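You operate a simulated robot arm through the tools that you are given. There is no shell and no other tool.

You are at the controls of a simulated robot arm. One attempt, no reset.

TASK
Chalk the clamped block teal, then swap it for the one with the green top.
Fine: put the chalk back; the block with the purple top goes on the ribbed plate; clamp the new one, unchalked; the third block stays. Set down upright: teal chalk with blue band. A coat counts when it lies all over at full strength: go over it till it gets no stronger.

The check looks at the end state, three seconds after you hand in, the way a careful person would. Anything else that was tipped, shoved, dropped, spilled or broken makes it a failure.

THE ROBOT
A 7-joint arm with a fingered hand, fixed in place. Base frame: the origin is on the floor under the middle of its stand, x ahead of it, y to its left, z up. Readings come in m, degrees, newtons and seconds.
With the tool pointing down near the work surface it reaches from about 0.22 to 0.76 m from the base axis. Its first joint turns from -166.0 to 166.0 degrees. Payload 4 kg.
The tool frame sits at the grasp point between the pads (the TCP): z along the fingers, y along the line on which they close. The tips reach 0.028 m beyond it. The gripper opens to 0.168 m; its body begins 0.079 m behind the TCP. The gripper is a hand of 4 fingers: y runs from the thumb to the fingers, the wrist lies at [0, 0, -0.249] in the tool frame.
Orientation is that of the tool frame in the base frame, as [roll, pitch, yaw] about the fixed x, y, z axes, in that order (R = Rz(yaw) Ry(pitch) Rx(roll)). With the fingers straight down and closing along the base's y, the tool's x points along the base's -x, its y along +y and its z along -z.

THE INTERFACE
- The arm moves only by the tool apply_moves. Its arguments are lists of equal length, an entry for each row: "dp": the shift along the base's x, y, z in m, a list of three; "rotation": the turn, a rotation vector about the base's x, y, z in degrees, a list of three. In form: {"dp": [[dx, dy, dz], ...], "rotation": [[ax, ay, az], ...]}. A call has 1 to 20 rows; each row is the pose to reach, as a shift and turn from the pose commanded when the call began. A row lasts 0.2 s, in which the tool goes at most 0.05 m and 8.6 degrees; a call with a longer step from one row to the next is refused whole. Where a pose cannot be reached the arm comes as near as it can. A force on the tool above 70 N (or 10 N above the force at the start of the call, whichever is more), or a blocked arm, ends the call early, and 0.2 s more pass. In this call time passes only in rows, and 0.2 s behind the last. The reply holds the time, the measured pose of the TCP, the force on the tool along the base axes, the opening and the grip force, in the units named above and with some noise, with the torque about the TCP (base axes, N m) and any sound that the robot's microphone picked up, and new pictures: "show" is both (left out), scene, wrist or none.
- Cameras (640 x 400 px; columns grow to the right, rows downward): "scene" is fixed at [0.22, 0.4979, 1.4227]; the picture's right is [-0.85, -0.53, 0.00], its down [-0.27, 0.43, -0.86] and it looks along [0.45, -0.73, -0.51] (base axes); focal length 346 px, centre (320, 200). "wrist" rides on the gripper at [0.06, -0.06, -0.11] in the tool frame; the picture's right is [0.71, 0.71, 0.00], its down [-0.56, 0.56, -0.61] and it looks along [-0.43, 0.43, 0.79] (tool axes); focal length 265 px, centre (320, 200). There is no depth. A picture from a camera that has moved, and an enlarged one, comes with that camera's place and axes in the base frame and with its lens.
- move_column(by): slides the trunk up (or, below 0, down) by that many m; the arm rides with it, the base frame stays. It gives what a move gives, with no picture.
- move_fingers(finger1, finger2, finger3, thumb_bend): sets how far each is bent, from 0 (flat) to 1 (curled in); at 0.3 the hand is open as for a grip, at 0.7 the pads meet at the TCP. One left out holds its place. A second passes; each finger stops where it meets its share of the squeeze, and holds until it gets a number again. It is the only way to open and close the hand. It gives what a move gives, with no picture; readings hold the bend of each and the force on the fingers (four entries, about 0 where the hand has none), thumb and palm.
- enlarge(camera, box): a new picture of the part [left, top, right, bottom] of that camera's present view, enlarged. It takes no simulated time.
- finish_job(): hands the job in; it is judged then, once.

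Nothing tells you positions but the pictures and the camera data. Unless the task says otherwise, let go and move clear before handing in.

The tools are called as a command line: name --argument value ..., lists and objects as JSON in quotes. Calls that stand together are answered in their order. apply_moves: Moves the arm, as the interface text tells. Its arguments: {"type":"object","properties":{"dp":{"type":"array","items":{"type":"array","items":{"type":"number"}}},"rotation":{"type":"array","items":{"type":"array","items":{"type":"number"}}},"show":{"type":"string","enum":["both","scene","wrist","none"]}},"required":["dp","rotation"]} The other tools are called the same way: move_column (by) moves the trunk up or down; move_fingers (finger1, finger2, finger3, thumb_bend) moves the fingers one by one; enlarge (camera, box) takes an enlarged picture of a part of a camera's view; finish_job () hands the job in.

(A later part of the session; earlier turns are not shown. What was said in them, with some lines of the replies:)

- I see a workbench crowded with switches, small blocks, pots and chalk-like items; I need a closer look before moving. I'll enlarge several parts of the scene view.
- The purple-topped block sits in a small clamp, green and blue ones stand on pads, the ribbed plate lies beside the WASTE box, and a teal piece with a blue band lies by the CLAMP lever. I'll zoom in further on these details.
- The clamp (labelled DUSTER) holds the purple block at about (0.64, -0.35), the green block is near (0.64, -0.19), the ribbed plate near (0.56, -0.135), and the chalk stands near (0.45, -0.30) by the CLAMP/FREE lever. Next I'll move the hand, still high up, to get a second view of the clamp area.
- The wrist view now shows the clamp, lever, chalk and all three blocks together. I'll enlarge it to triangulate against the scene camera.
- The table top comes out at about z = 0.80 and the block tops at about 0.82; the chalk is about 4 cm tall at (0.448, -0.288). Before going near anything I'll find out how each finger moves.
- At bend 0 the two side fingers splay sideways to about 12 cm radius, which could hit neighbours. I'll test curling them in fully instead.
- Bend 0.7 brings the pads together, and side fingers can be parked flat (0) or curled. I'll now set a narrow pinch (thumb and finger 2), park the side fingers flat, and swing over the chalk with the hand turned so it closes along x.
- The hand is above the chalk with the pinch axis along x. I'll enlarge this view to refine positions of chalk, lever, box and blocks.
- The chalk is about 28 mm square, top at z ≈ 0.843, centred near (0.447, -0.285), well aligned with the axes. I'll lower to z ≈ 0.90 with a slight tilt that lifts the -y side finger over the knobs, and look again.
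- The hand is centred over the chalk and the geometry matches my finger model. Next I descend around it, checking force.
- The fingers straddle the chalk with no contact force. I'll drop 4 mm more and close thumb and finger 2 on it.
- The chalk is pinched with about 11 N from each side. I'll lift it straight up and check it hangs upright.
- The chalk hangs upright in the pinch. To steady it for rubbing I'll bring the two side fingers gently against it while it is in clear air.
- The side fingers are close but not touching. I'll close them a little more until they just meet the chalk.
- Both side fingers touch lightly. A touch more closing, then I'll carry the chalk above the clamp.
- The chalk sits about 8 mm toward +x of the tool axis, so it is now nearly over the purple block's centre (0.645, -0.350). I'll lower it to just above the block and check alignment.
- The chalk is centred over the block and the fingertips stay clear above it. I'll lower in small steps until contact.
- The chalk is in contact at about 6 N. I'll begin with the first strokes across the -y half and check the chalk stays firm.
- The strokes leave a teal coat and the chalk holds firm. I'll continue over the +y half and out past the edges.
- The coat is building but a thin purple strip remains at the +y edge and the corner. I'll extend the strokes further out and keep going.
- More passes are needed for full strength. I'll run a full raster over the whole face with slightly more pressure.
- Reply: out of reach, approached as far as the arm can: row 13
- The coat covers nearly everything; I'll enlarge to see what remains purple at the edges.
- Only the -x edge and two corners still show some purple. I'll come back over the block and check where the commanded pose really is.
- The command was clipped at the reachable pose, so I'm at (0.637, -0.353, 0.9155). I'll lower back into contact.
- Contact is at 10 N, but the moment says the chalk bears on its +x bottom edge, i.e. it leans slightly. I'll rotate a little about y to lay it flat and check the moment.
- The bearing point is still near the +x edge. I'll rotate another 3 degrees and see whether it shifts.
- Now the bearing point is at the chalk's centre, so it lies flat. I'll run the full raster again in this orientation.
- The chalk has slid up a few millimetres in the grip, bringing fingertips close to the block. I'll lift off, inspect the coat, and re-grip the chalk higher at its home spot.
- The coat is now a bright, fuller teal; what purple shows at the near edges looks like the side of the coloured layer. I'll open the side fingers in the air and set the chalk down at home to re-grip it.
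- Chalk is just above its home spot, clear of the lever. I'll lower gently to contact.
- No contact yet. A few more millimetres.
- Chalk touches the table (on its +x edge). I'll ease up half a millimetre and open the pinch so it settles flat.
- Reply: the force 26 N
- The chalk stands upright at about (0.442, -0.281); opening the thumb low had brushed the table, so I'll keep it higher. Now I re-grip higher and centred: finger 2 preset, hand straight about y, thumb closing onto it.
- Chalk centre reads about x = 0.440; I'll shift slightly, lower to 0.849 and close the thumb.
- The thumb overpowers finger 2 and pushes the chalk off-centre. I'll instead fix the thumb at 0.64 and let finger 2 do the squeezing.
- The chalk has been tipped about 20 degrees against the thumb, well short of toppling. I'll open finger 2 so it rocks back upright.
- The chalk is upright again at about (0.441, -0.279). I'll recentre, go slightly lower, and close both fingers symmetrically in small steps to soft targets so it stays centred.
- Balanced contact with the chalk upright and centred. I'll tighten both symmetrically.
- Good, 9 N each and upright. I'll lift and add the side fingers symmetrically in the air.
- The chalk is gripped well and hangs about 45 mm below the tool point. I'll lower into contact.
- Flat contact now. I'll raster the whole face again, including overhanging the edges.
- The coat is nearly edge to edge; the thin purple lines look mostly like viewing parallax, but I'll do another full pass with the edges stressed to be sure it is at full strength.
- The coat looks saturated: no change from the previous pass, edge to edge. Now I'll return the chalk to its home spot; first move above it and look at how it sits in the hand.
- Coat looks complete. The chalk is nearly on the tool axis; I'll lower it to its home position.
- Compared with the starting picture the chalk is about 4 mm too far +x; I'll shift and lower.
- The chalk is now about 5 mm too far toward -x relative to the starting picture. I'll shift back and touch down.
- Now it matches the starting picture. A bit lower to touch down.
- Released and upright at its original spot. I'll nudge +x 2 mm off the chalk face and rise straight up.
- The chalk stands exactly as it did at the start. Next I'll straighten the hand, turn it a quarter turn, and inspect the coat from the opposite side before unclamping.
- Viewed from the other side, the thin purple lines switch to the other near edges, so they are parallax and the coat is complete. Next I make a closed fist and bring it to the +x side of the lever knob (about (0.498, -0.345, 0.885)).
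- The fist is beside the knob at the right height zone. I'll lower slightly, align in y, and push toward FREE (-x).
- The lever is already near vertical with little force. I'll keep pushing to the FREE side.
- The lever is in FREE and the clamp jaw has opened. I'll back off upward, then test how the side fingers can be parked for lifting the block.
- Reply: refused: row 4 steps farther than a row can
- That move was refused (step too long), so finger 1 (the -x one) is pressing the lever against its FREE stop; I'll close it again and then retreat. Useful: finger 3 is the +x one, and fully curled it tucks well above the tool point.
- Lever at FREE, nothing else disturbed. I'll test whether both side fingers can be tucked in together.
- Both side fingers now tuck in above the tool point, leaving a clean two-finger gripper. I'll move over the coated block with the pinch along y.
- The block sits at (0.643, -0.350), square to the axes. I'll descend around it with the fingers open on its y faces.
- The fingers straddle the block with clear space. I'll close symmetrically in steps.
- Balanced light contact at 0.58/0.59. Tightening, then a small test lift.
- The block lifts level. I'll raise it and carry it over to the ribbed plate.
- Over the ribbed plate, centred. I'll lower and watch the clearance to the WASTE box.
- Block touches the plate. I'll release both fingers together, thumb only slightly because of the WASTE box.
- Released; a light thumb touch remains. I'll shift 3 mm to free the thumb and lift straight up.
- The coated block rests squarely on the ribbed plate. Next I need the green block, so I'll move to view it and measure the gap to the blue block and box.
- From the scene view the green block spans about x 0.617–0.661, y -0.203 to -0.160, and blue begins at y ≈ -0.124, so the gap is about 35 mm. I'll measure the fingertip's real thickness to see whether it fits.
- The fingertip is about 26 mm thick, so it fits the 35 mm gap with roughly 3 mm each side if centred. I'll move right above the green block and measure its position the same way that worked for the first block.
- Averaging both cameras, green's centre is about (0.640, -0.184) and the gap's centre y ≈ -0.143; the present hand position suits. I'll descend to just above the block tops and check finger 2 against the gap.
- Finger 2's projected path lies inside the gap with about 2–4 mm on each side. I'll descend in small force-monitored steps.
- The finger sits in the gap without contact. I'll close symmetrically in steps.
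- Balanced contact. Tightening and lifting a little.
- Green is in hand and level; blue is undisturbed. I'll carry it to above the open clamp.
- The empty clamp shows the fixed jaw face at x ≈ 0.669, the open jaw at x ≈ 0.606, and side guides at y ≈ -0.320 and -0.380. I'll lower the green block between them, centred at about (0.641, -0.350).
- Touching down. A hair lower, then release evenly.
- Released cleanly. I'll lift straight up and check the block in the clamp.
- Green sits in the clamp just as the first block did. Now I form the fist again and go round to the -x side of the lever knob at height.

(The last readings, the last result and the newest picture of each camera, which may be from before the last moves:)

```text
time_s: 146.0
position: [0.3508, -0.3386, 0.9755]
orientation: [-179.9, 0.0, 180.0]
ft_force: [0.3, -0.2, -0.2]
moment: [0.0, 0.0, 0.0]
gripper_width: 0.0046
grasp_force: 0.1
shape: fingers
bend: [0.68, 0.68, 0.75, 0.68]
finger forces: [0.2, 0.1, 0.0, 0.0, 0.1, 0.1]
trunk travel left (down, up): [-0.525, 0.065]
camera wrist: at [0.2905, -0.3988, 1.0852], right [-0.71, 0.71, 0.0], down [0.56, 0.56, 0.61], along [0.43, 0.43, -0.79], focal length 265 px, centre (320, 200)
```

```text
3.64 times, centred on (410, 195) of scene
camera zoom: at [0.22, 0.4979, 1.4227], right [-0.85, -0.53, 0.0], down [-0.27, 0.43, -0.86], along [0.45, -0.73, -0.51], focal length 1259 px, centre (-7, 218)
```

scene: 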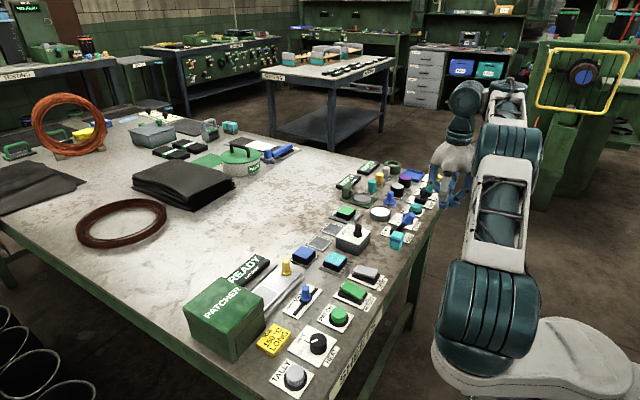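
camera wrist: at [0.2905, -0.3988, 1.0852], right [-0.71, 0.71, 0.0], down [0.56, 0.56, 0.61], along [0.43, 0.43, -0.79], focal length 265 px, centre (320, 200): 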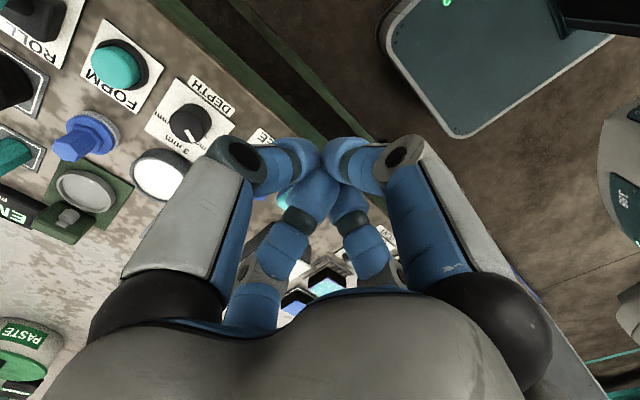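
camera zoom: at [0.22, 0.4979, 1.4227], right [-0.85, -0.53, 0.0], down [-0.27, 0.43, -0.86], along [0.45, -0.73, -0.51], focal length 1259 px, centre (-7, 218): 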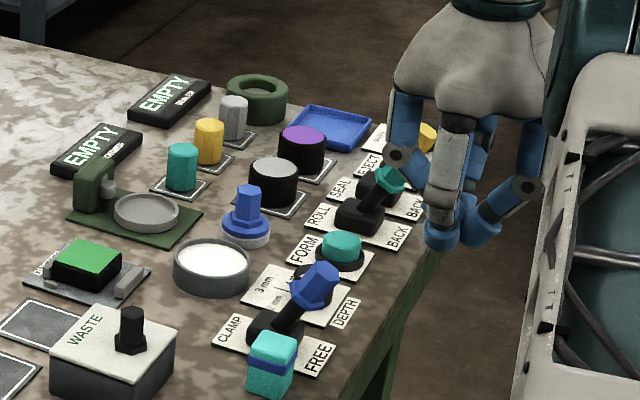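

apply_moves --dp '[[0, -0.002, -0.03], [0, -0.002, -0.06], [0, -0.002, -0.089]]' --rotation '[[0, 0, 0], [0, 0, 0], [0, 0, 0]]' --show "none"

enlarge --camera "scene" --box '[360, 160, 460, 250]'

enlarge --camera "wrist" --box '[160, 60, 480, 300]'

```text
time_s: 146.8
position: [0.3505, -0.342, 0.8858]
orientation: [-179.7, 0.0, 179.9]
ft_force: [0.7, -0.1, -1.0]
moment: [-0.03, 0.0, 0.03]
gripper_width: 0.0047
grasp_force: 0.0
shape: fingers
bend: [0.68, 0.68, 0.75, 0.68]
finger forces: [0.0, 0.0, 0.0, 0.0, 0.0, 0.1]
trunk travel left (down, up): [-0.525, 0.065]
```

```text
4.44 times, centred on (410, 205) of scene
camera zoom: at [0.22, 0.4979, 1.4227], right [-0.85, -0.53, 0.0], down [-0.27, 0.43, -0.86], along [0.45, -0.73, -0.51], focal length 1539 px, centre (-80, 178)
```

zoom: 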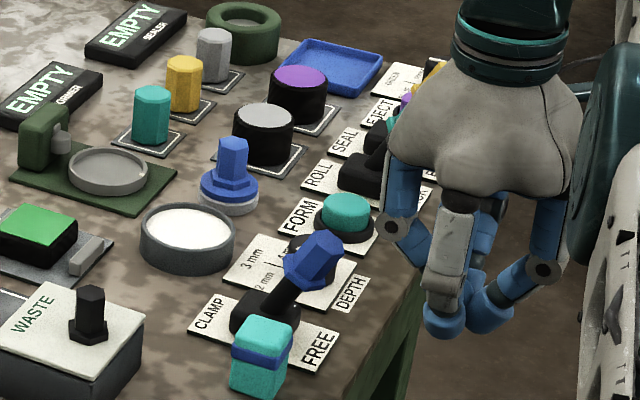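

```text
1.67 times, centred on (320, 180) of wrist
camera zoom: at [0.29, -0.4014, 0.9967], right [-0.71, 0.71, 0.0], down [0.56, 0.56, 0.61], along [0.44, 0.43, -0.79], focal length 442 px, centre (320, 233)
```

zoom: 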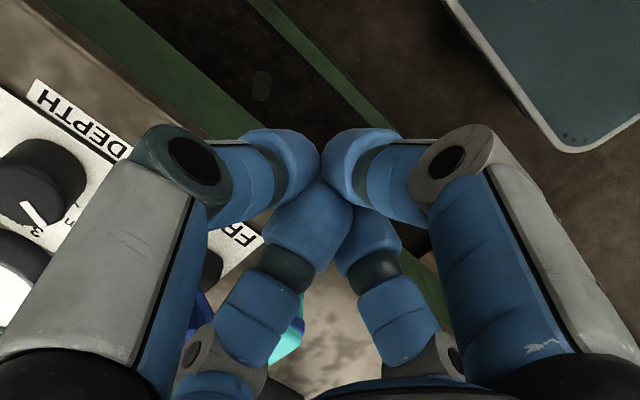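

At the -x side of the knob. I'll push toward CLAMP (+x) in steps.

apply_moves --dp '[[0.012, 0, 0], [0.024, 0, 0], [0.036, 0, 0], [0.048, 0, 0], [0.058, 0, 0]]' --rotation '[[0, 0, 0], [0, 0, 0], [0, 0, 0], [0, 0, 0], [0, 0, 0]]' --show "none"

enlarge --camera "scene" --box '[350, 170, 430, 250]'

```text
time_s: 148.0
position: [0.4067, -0.3424, 0.8889]
orientation: [-179.7, 0.0, 179.8]
ft_force: [-9.0, -0.6, 16.1]
moment: [-0.01, -0.31, 0.0]
gripper_width: 0.0051
grasp_force: 8.8
shape: fingers
bend: [0.67, 0.68, 0.75, 0.68]
finger forces: [0.1, 0.0, 17.8, 0.0, 0.0, 0.0]
trunk travel left (down, up): [-0.525, 0.065]
```

```text
5.00 times, centred on (390, 210) of scene
camera zoom: at [0.22, 0.4979, 1.4227], right [-0.85, -0.53, 0.0], down [-0.27, 0.43, -0.86], along [0.45, -0.73, -0.51], focal length 1731 px, centre (-30, 150)
```

zoom: 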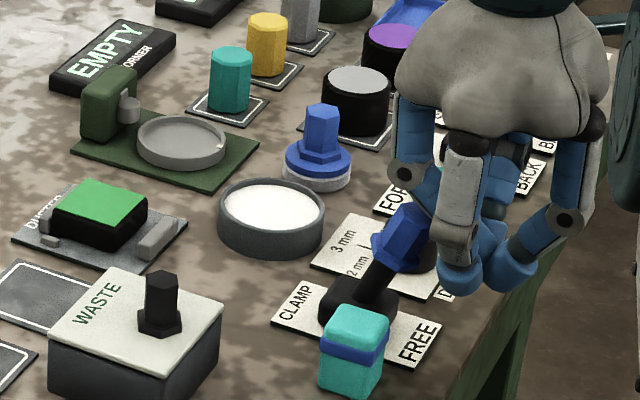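

The fist's sloping finger is pressing down on the knob's end instead of sideways. I'll back off, straighten finger 3 so it presents a vertical face, and push again.

apply_moves --dp '[[-0.015, 0, 0], [-0.035, 0, 0], [-0.056, 0, 0]]' --rotation '[[0, 0, 0], [0, 0, 0], [0, 0, 0]]' --show "none"

move_fingers --finger3 0.44

enlarge --camera "scene" --box '[360, 160, 460, 250]'

```text
time_s: 148.8
position: [0.3531, -0.3422, 0.8846]
orientation: [-179.9, -0.1, 179.9]
ft_force: [0.2, -1.0, -0.4]
moment: [-0.01, -0.02, 0.03]
gripper_width: 0.0048
grasp_force: 0.1
shape: fingers
bend: [0.67, 0.68, 0.74, 0.68]
finger forces: [0.0, 0.0, 0.1, 0.0, 0.1, 0.0]
trunk travel left (down, up): [-0.525, 0.065]
```

```text
time_s: 149.8
position: [0.3531, -0.3431, 0.8852]
orientation: [-179.9, 0.0, 180.0]
ft_force: [-1.4, -0.1, 1.3]
moment: [-0.01, -0.06, -0.07]
gripper_width: 0.0012
grasp_force: 0.6
shape: fingers
bend: [0.69, 0.69, 0.45, 0.69]
finger forces: [0.0, 0.1, 1.6, 0.0, 0.1, 0.0]
trunk travel left (down, up): [-0.525, 0.065]
```

```text
4.44 times, centred on (410, 205) of scene
camera zoom: at [0.22, 0.4979, 1.4227], right [-0.85, -0.53, 0.0], down [-0.27, 0.43, -0.86], along [0.45, -0.73, -0.51], focal length 1539 px, centre (-80, 178)
```

zoom: 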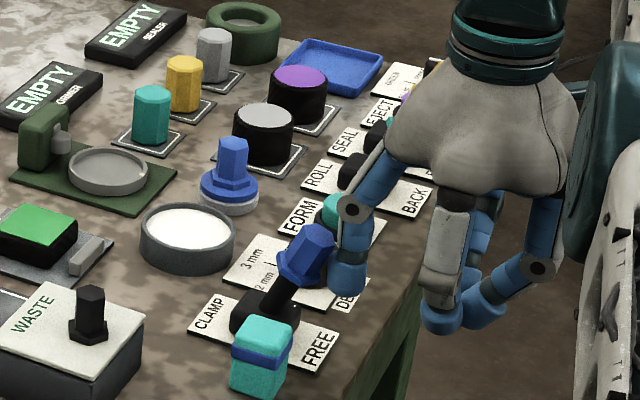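

Finger 3 now bears squarely on the knob. Pushing +x.

apply_moves --dp '[[0.012, 0, 0], [0.024, 0, 0], [0.036, 0, 0], [0.046, 0, 0]]' --rotation '[[0, 0, 0], [0, 0, 0], [0, 0, 0], [0, 0, 0]]' --show "none"

enlarge --camera "scene" --box '[360, 160, 460, 250]'

```text
time_s: 150.8
position: [0.4008, -0.3426, 0.8861]
orientation: [-180.0, 0.0, 180.0]
ft_force: [-0.1, 0.5, 0.4]
moment: [-0.01, 0.0, 0.01]
gripper_width: 0.0014
grasp_force: 0.1
shape: fingers
bend: [0.69, 0.69, 0.44, 0.69]
finger forces: [0.1, 0.1, 0.1, 0.0, 0.1, 0.1]
trunk travel left (down, up): [-0.525, 0.065]
```

```text
4.44 times, centred on (410, 205) of scene
camera zoom: at [0.22, 0.4979, 1.4227], right [-0.85, -0.53, 0.0], down [-0.27, 0.43, -0.86], along [0.45, -0.73, -0.51], focal length 1539 px, centre (-80, 178)
```

zoom: 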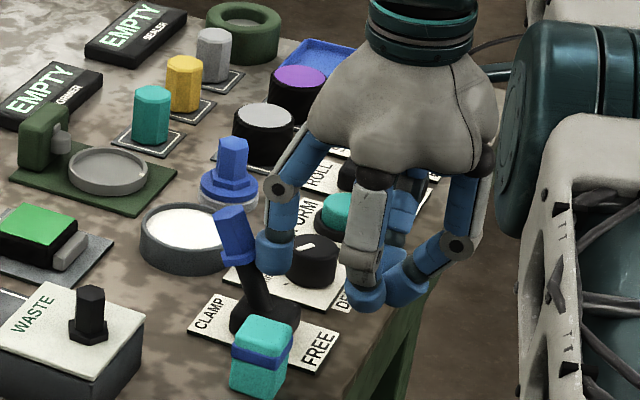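

The lever has swung over to the CLAMP side and the jaw moved in. I'll compare it with the starting picture.

enlarge --camera "scene" --box '[370, 210, 420, 255]'

enlarge --camera "scene" --box '[330, 195, 365, 225]'

enlarge --camera "scene" --box '[350, 170, 430, 250]'

```text
8.89 times, centred on (395, 232) of scene
camera zoom: at [0.22, 0.4979, 1.4227], right [-0.85, -0.53, 0.0], down [-0.27, 0.43, -0.86], along [0.45, -0.73, -0.51], focal length 3078 px, centre (-347, -89)
```

zoom: 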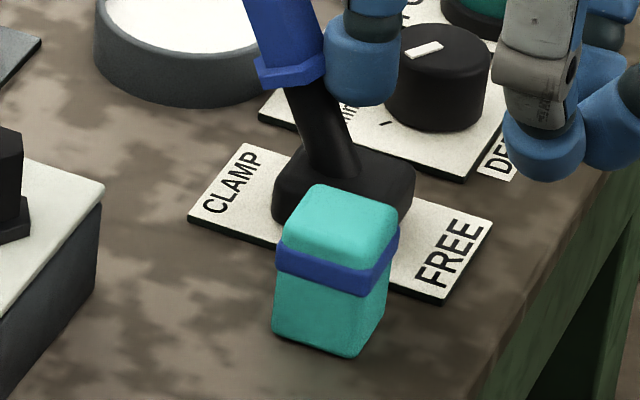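

```text
13.33 times, centred on (348, 210) of scene
camera zoom: at [0.22, 0.4979, 1.4227], right [-0.85, -0.53, 0.0], down [-0.27, 0.43, -0.86], along [0.45, -0.73, -0.51], focal length 4616 px, centre (-47, 67)
```

zoom: 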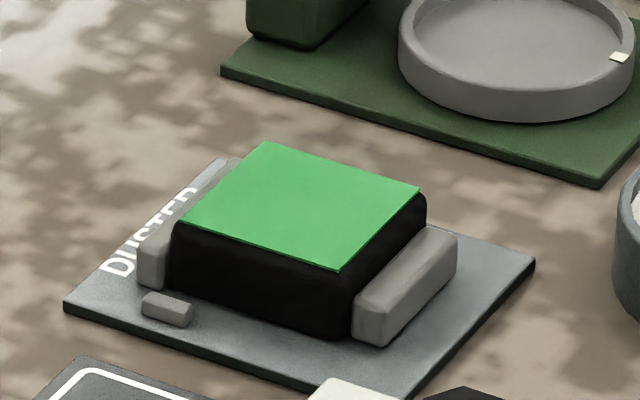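

```text
5.00 times, centred on (390, 210) of scene
camera zoom: at [0.22, 0.4979, 1.4227], right [-0.85, -0.53, 0.0], down [-0.27, 0.43, -0.86], along [0.45, -0.73, -0.51], focal length 1731 px, centre (-30, 150)
```

zoom: 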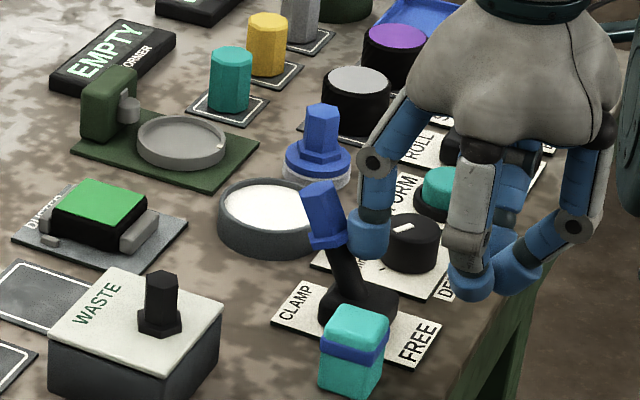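

The lever and jaw match their starting clamped positions, with green in the clamp. I'll back away and rise clear for a final check.

apply_moves --dp '[[-0.015, 0, 0], [-0.04, 0, 0.0], [-0.05, 0, 0.04], [-0.05, 0, 0.08], [-0.05, 0, 0.12], [-0.05, 0.01, 0.16]]' --rotation '[[0, 0, 0], [0, 0, 0], [0, 0, 0], [0, 0, 0], [0, 0, 0], [0, 0, 0]]' --show "both"

enlarge --camera "scene" --box '[320, 150, 460, 240]'

enlarge --camera "scene" --box '[240, 200, 400, 300]'

enlarge --camera "scene" --box '[318, 245, 358, 275]'

```text
time_s: 152.2
position: [0.3486, -0.3314, 1.0461]
orientation: [-179.9, 0.1, 179.9]
ft_force: [-0.4, 1.0, 0.7]
moment: [0.02, 0.0, -0.04]
gripper_width: 0.001
grasp_force: 0.1
shape: fingers
bend: [0.69, 0.69, 0.44, 0.69]
finger forces: [0.0, 0.0, 0.0, 0.0, 0.0, 0.1]
trunk travel left (down, up): [-0.525, 0.065]
camera wrist: at [0.2887, -0.3906, 1.1573], right [-0.71, 0.71, 0.0], down [0.56, 0.56, 0.61], along [0.43, 0.43, -0.79], focal length 265 px, centre (320, 200)
```

scene: 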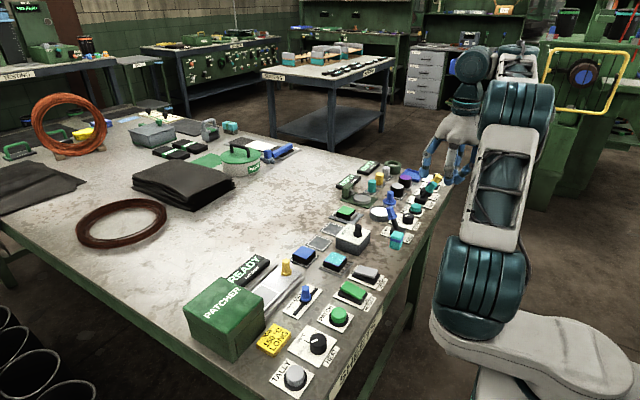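
wrist: 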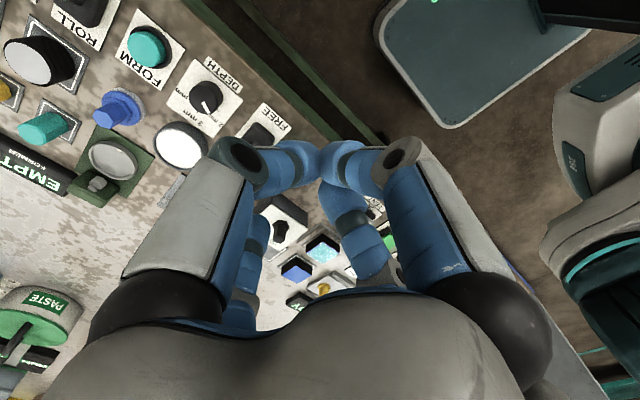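

```text
4.44 times, centred on (390, 195) of scene
camera zoom: at [0.22, 0.4979, 1.4227], right [-0.85, -0.53, 0.0], down [-0.27, 0.43, -0.86], along [0.45, -0.73, -0.51], focal length 1539 px, centre (9, 222)
```

zoom: 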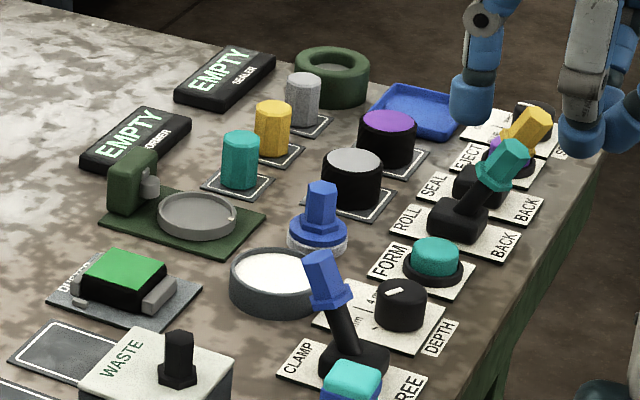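

```text
4.00 times, centred on (320, 250) of scene
camera zoom: at [0.22, 0.4979, 1.4227], right [-0.85, -0.53, 0.0], down [-0.27, 0.43, -0.86], along [0.45, -0.73, -0.51], focal length 1385 px, centre (320, 0)
```

zoom: 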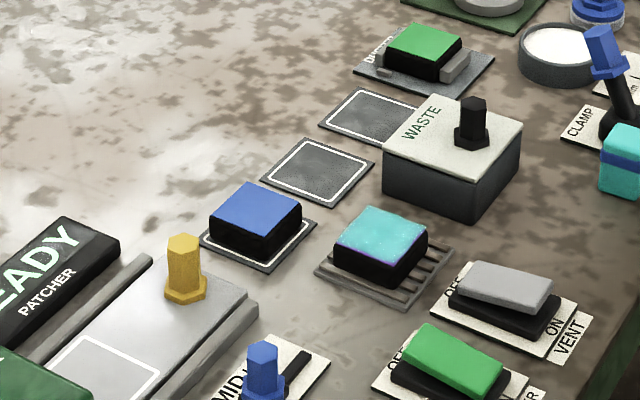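

```text
13.33 times, centred on (338, 260) of scene
camera zoom: at [0.22, 0.4979, 1.4227], right [-0.85, -0.53, 0.0], down [-0.27, 0.43, -0.86], along [0.45, -0.73, -0.51], focal length 4616 px, centre (80, -600)
```

zoom: 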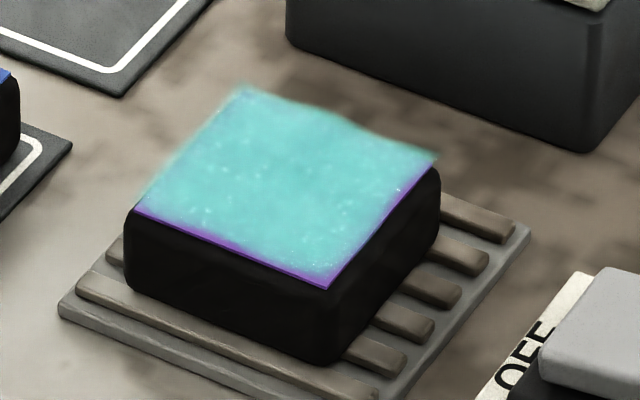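

Everything is in place: green clamped, coated block on the ribbed plate, blue untouched, chalk upright. One last close look at the coat from the wrist camera.

apply_moves --dp '[[0.03, 0.03, 0.0], [0.06, 0.06, 0.0], [0.09, 0.09, -0.02], [0.105, 0.12, -0.04], [0.11, 0.135, -0.05]]' --rotation '[[0, 0, 0], [0, 0, 0], [0, 0, 0], [0, 0, 0], [0, 0, 0]]' --show "wrist"

```text
time_s: 153.4
position: [0.4592, -0.199, 0.9984]
orientation: [-179.7, 0.1, 179.8]
ft_force: [0.1, 0.8, 0.3]
moment: [-0.01, 0.0, -0.02]
gripper_width: 0.0008
grasp_force: 0.1
shape: fingers
bend: [0.69, 0.69, 0.44, 0.69]
finger forces: [0.0, 0.0, 0.0, 0.0, 0.0, 0.0]
trunk travel left (down, up): [-0.525, 0.065]
camera wrist: at [0.3996, -0.2571, 1.1077], right [-0.71, 0.71, 0.0], down [0.56, 0.56, 0.61], along [0.44, 0.43, -0.79], focal length 265 px, centre (320, 200)
```

wrist: 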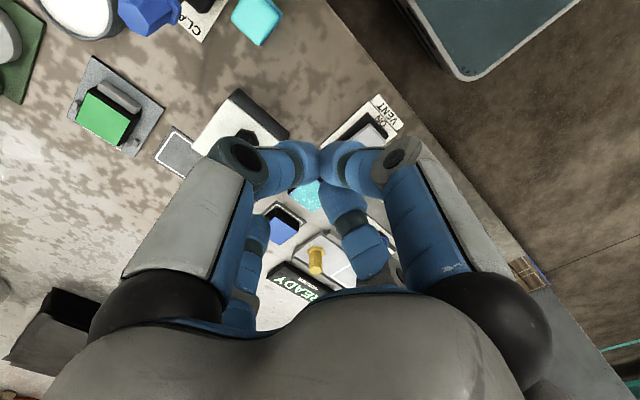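

apply_moves --dp '[[0.03, 0.02, 0.0], [0.06, 0.04, 0.0], [0.09, 0.06, 0.0], [0.1, 0.08, -0.01]]' --rotation '[[0, 0, 0], [0, 0, 0], [0, 0, 0], [0, 0, 0]]' --show "none"

enlarge --camera "wrist" --box '[270, 60, 370, 150]'

```text
time_s: 154.4
position: [0.5597, -0.1161, 0.9872]
orientation: [-180.0, 0.0, 179.8]
ft_force: [-0.8, -0.2, -0.4]
moment: [0.0, -0.02, -0.01]
gripper_width: 0.0012
grasp_force: 0.1
shape: fingers
bend: [0.69, 0.69, 0.44, 0.69]
finger forces: [0.0, 0.1, 0.1, 0.1, 0.1, 0.1]
trunk travel left (down, up): [-0.525, 0.065]
```

```text
4.44 times, centred on (320, 105) of wrist
camera zoom: at [0.4999, -0.175, 1.0973], right [-0.71, 0.71, 0.0], down [0.56, 0.56, 0.61], along [0.43, 0.43, -0.79], focal length 1180 px, centre (320, 622)
```

zoom: 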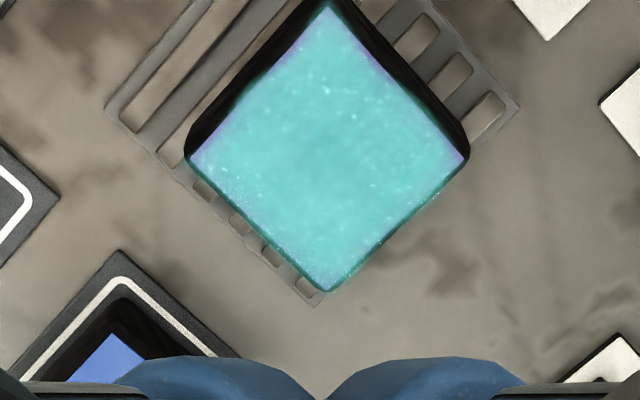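

enlarge --camera "wrist" --box '[285, 75, 325, 110]'

enlarge --camera "wrist" --box '[325, 70, 360, 105]'

enlarge --camera "wrist" --box '[300, 55, 345, 95]'

```text
11.43 times, centred on (305, 92) of wrist
camera zoom: at [0.4999, -0.175, 1.0973], right [-0.71, 0.71, 0.0], down [0.56, 0.56, 0.61], along [0.43, 0.43, -0.79], focal length 3033 px, centre (491, 1429)
```

zoom: 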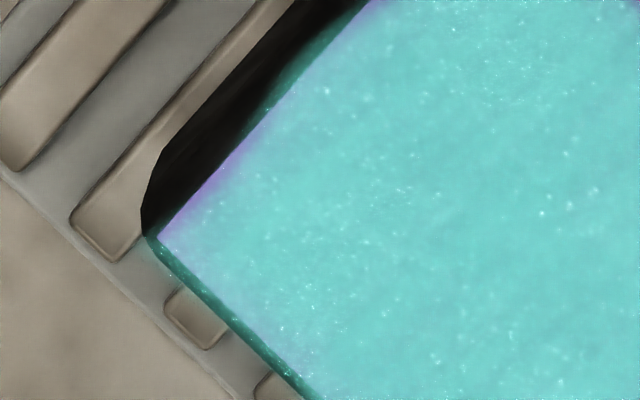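

```text
11.43 times, centred on (342, 88) of wrist
camera zoom: at [0.4999, -0.175, 1.0973], right [-0.71, 0.71, 0.0], down [0.56, 0.56, 0.61], along [0.43, 0.43, -0.79], focal length 3033 px, centre (63, 1486)
```

zoom: 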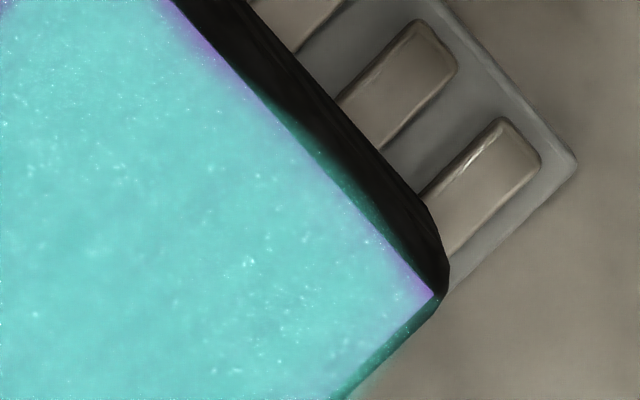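

```text
10.00 times, centred on (322, 75) of wrist
camera zoom: at [0.4999, -0.175, 1.0973], right [-0.71, 0.71, 0.0], down [0.56, 0.56, 0.61], along [0.43, 0.43, -0.79], focal length 2654 px, centre (295, 1450)
```

zoom: 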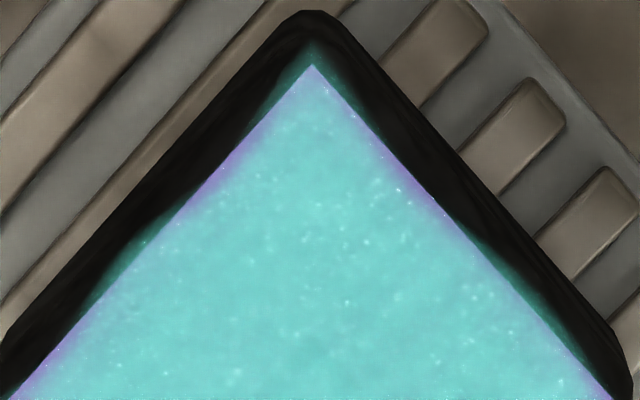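

The coat overhangs on the far edges and shows a hairline on the near edges, which is just parallax: it covers the whole top evenly. I'll rise clear to a neutral pose and take a last overall look.

apply_moves --dp '[[-0.02, -0.02, 0.04], [-0.06, -0.05, 0.06], [-0.1, -0.08, 0.08], [-0.14, -0.11, 0.1], [-0.17, -0.14, 0.1]]' --rotation '[[0, 0, 0], [0, 0, 0], [0, 0, 0], [0, 0, 0], [0, 0, 0]]' --show "scene"

enlarge --camera "scene" --box '[240, 150, 460, 300]'

enlarge --camera "scene" --box '[370, 210, 420, 255]'

```text
refused: row 2 steps farther than a row can; nothing moved
```

```text
2.67 times, centred on (350, 225) of scene
camera zoom: at [0.22, 0.4979, 1.4227], right [-0.85, -0.53, 0.0], down [-0.27, 0.43, -0.86], along [0.45, -0.73, -0.51], focal length 923 px, centre (240, 133)
```

zoom: 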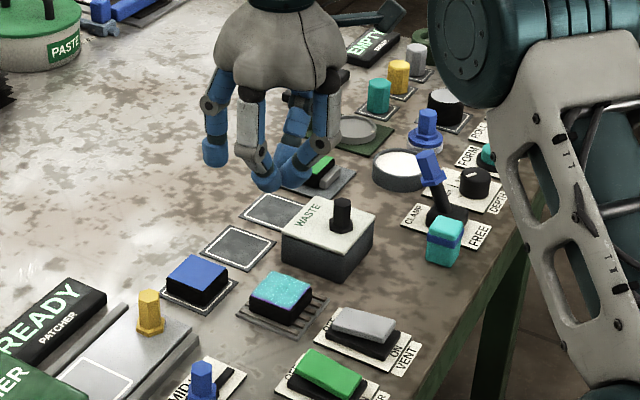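

```text
8.89 times, centred on (395, 232) of scene
camera zoom: at [0.22, 0.4979, 1.4227], right [-0.85, -0.53, 0.0], down [-0.27, 0.43, -0.86], along [0.45, -0.73, -0.51], focal length 3078 px, centre (-347, -89)
```

zoom: 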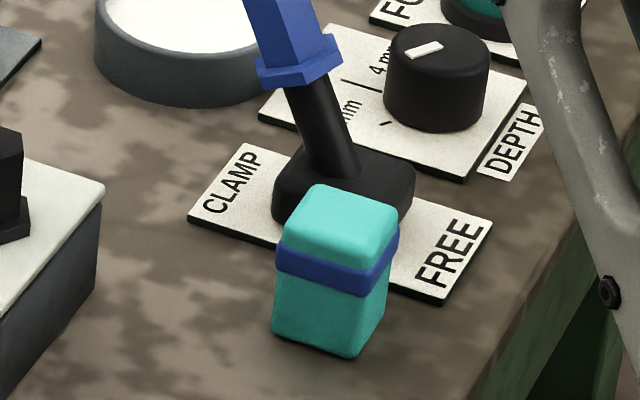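

The last move was refused for step length, so I'll retreat in shorter steps; lever, chalk and blocks all look right.

apply_moves --dp '[[0, 0, 0.03], [-0.02, -0.02, 0.06], [-0.05, -0.045, 0.08], [-0.08, -0.07, 0.1], [-0.11, -0.095, 0.1], [-0.14, -0.12, 0.1], [-0.165, -0.14, 0.1]]' --rotation '[[0, 0, 0], [0, 0, 0], [0, 0, 0], [0, 0, 0], [0, 0, 0], [0, 0, 0], [0, 0, 0]]' --show "scene"

enlarge --camera "scene" --box '[240, 150, 460, 300]'

```text
time_s: 156.0
position: [0.393, -0.2578, 1.0856]
orientation: [-179.9, 0.0, 179.9]
ft_force: [-0.2, -0.2, -0.2]
moment: [0.02, -0.01, 0.02]
gripper_width: 0.001
grasp_force: 0.0
shape: fingers
bend: [0.69, 0.69, 0.44, 0.69]
finger forces: [0.1, 0.0, 0.0, 0.0, 0.0, 0.0]
trunk travel left (down, up): [-0.525, 0.065]
```

scene: 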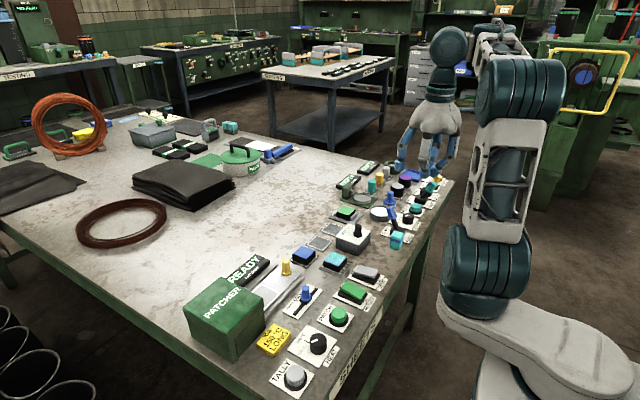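

```text
2.67 times, centred on (350, 225) of scene
camera zoom: at [0.22, 0.4979, 1.4227], right [-0.85, -0.53, 0.0], down [-0.27, 0.43, -0.86], along [0.45, -0.73, -0.51], focal length 923 px, centre (240, 133)
```

zoom: 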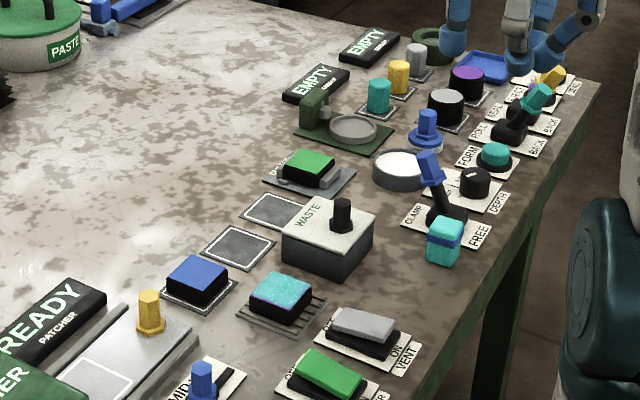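

The hand is empty and clear. The green block is clamped and unchalked, the teal-coated block is on the ribbed plate, blue has not moved, and the chalk stands upright in its place with nothing else disturbed. I'm handing the job in.

finish_job

```text
The job is handed in.
```

The job is handed in.

- **Coat:** The purple-topped block has a teal coat over its whole top. I went over it until further passes made no visible change. I judged full strength by eye, since nothing gave a reading.
- **Chalked block:** It sits on the ribbed plate, close to centred.
- **Green block:** It is in the clamp, unchalked, with the lever back at CLAMP. The lever and jaw match their starting positions.
- **Chalk:** The teal chalk with the blue band stands upright in its original spot. I also set it down there once partway through to get a better grip. During that it tipped about 20 degrees against my thumb, then rocked back upright.
- **Blue block and everything else:** The blue block was not touched. Nothing else looked moved in the final pictures.

The hand is empty and clear of the table.
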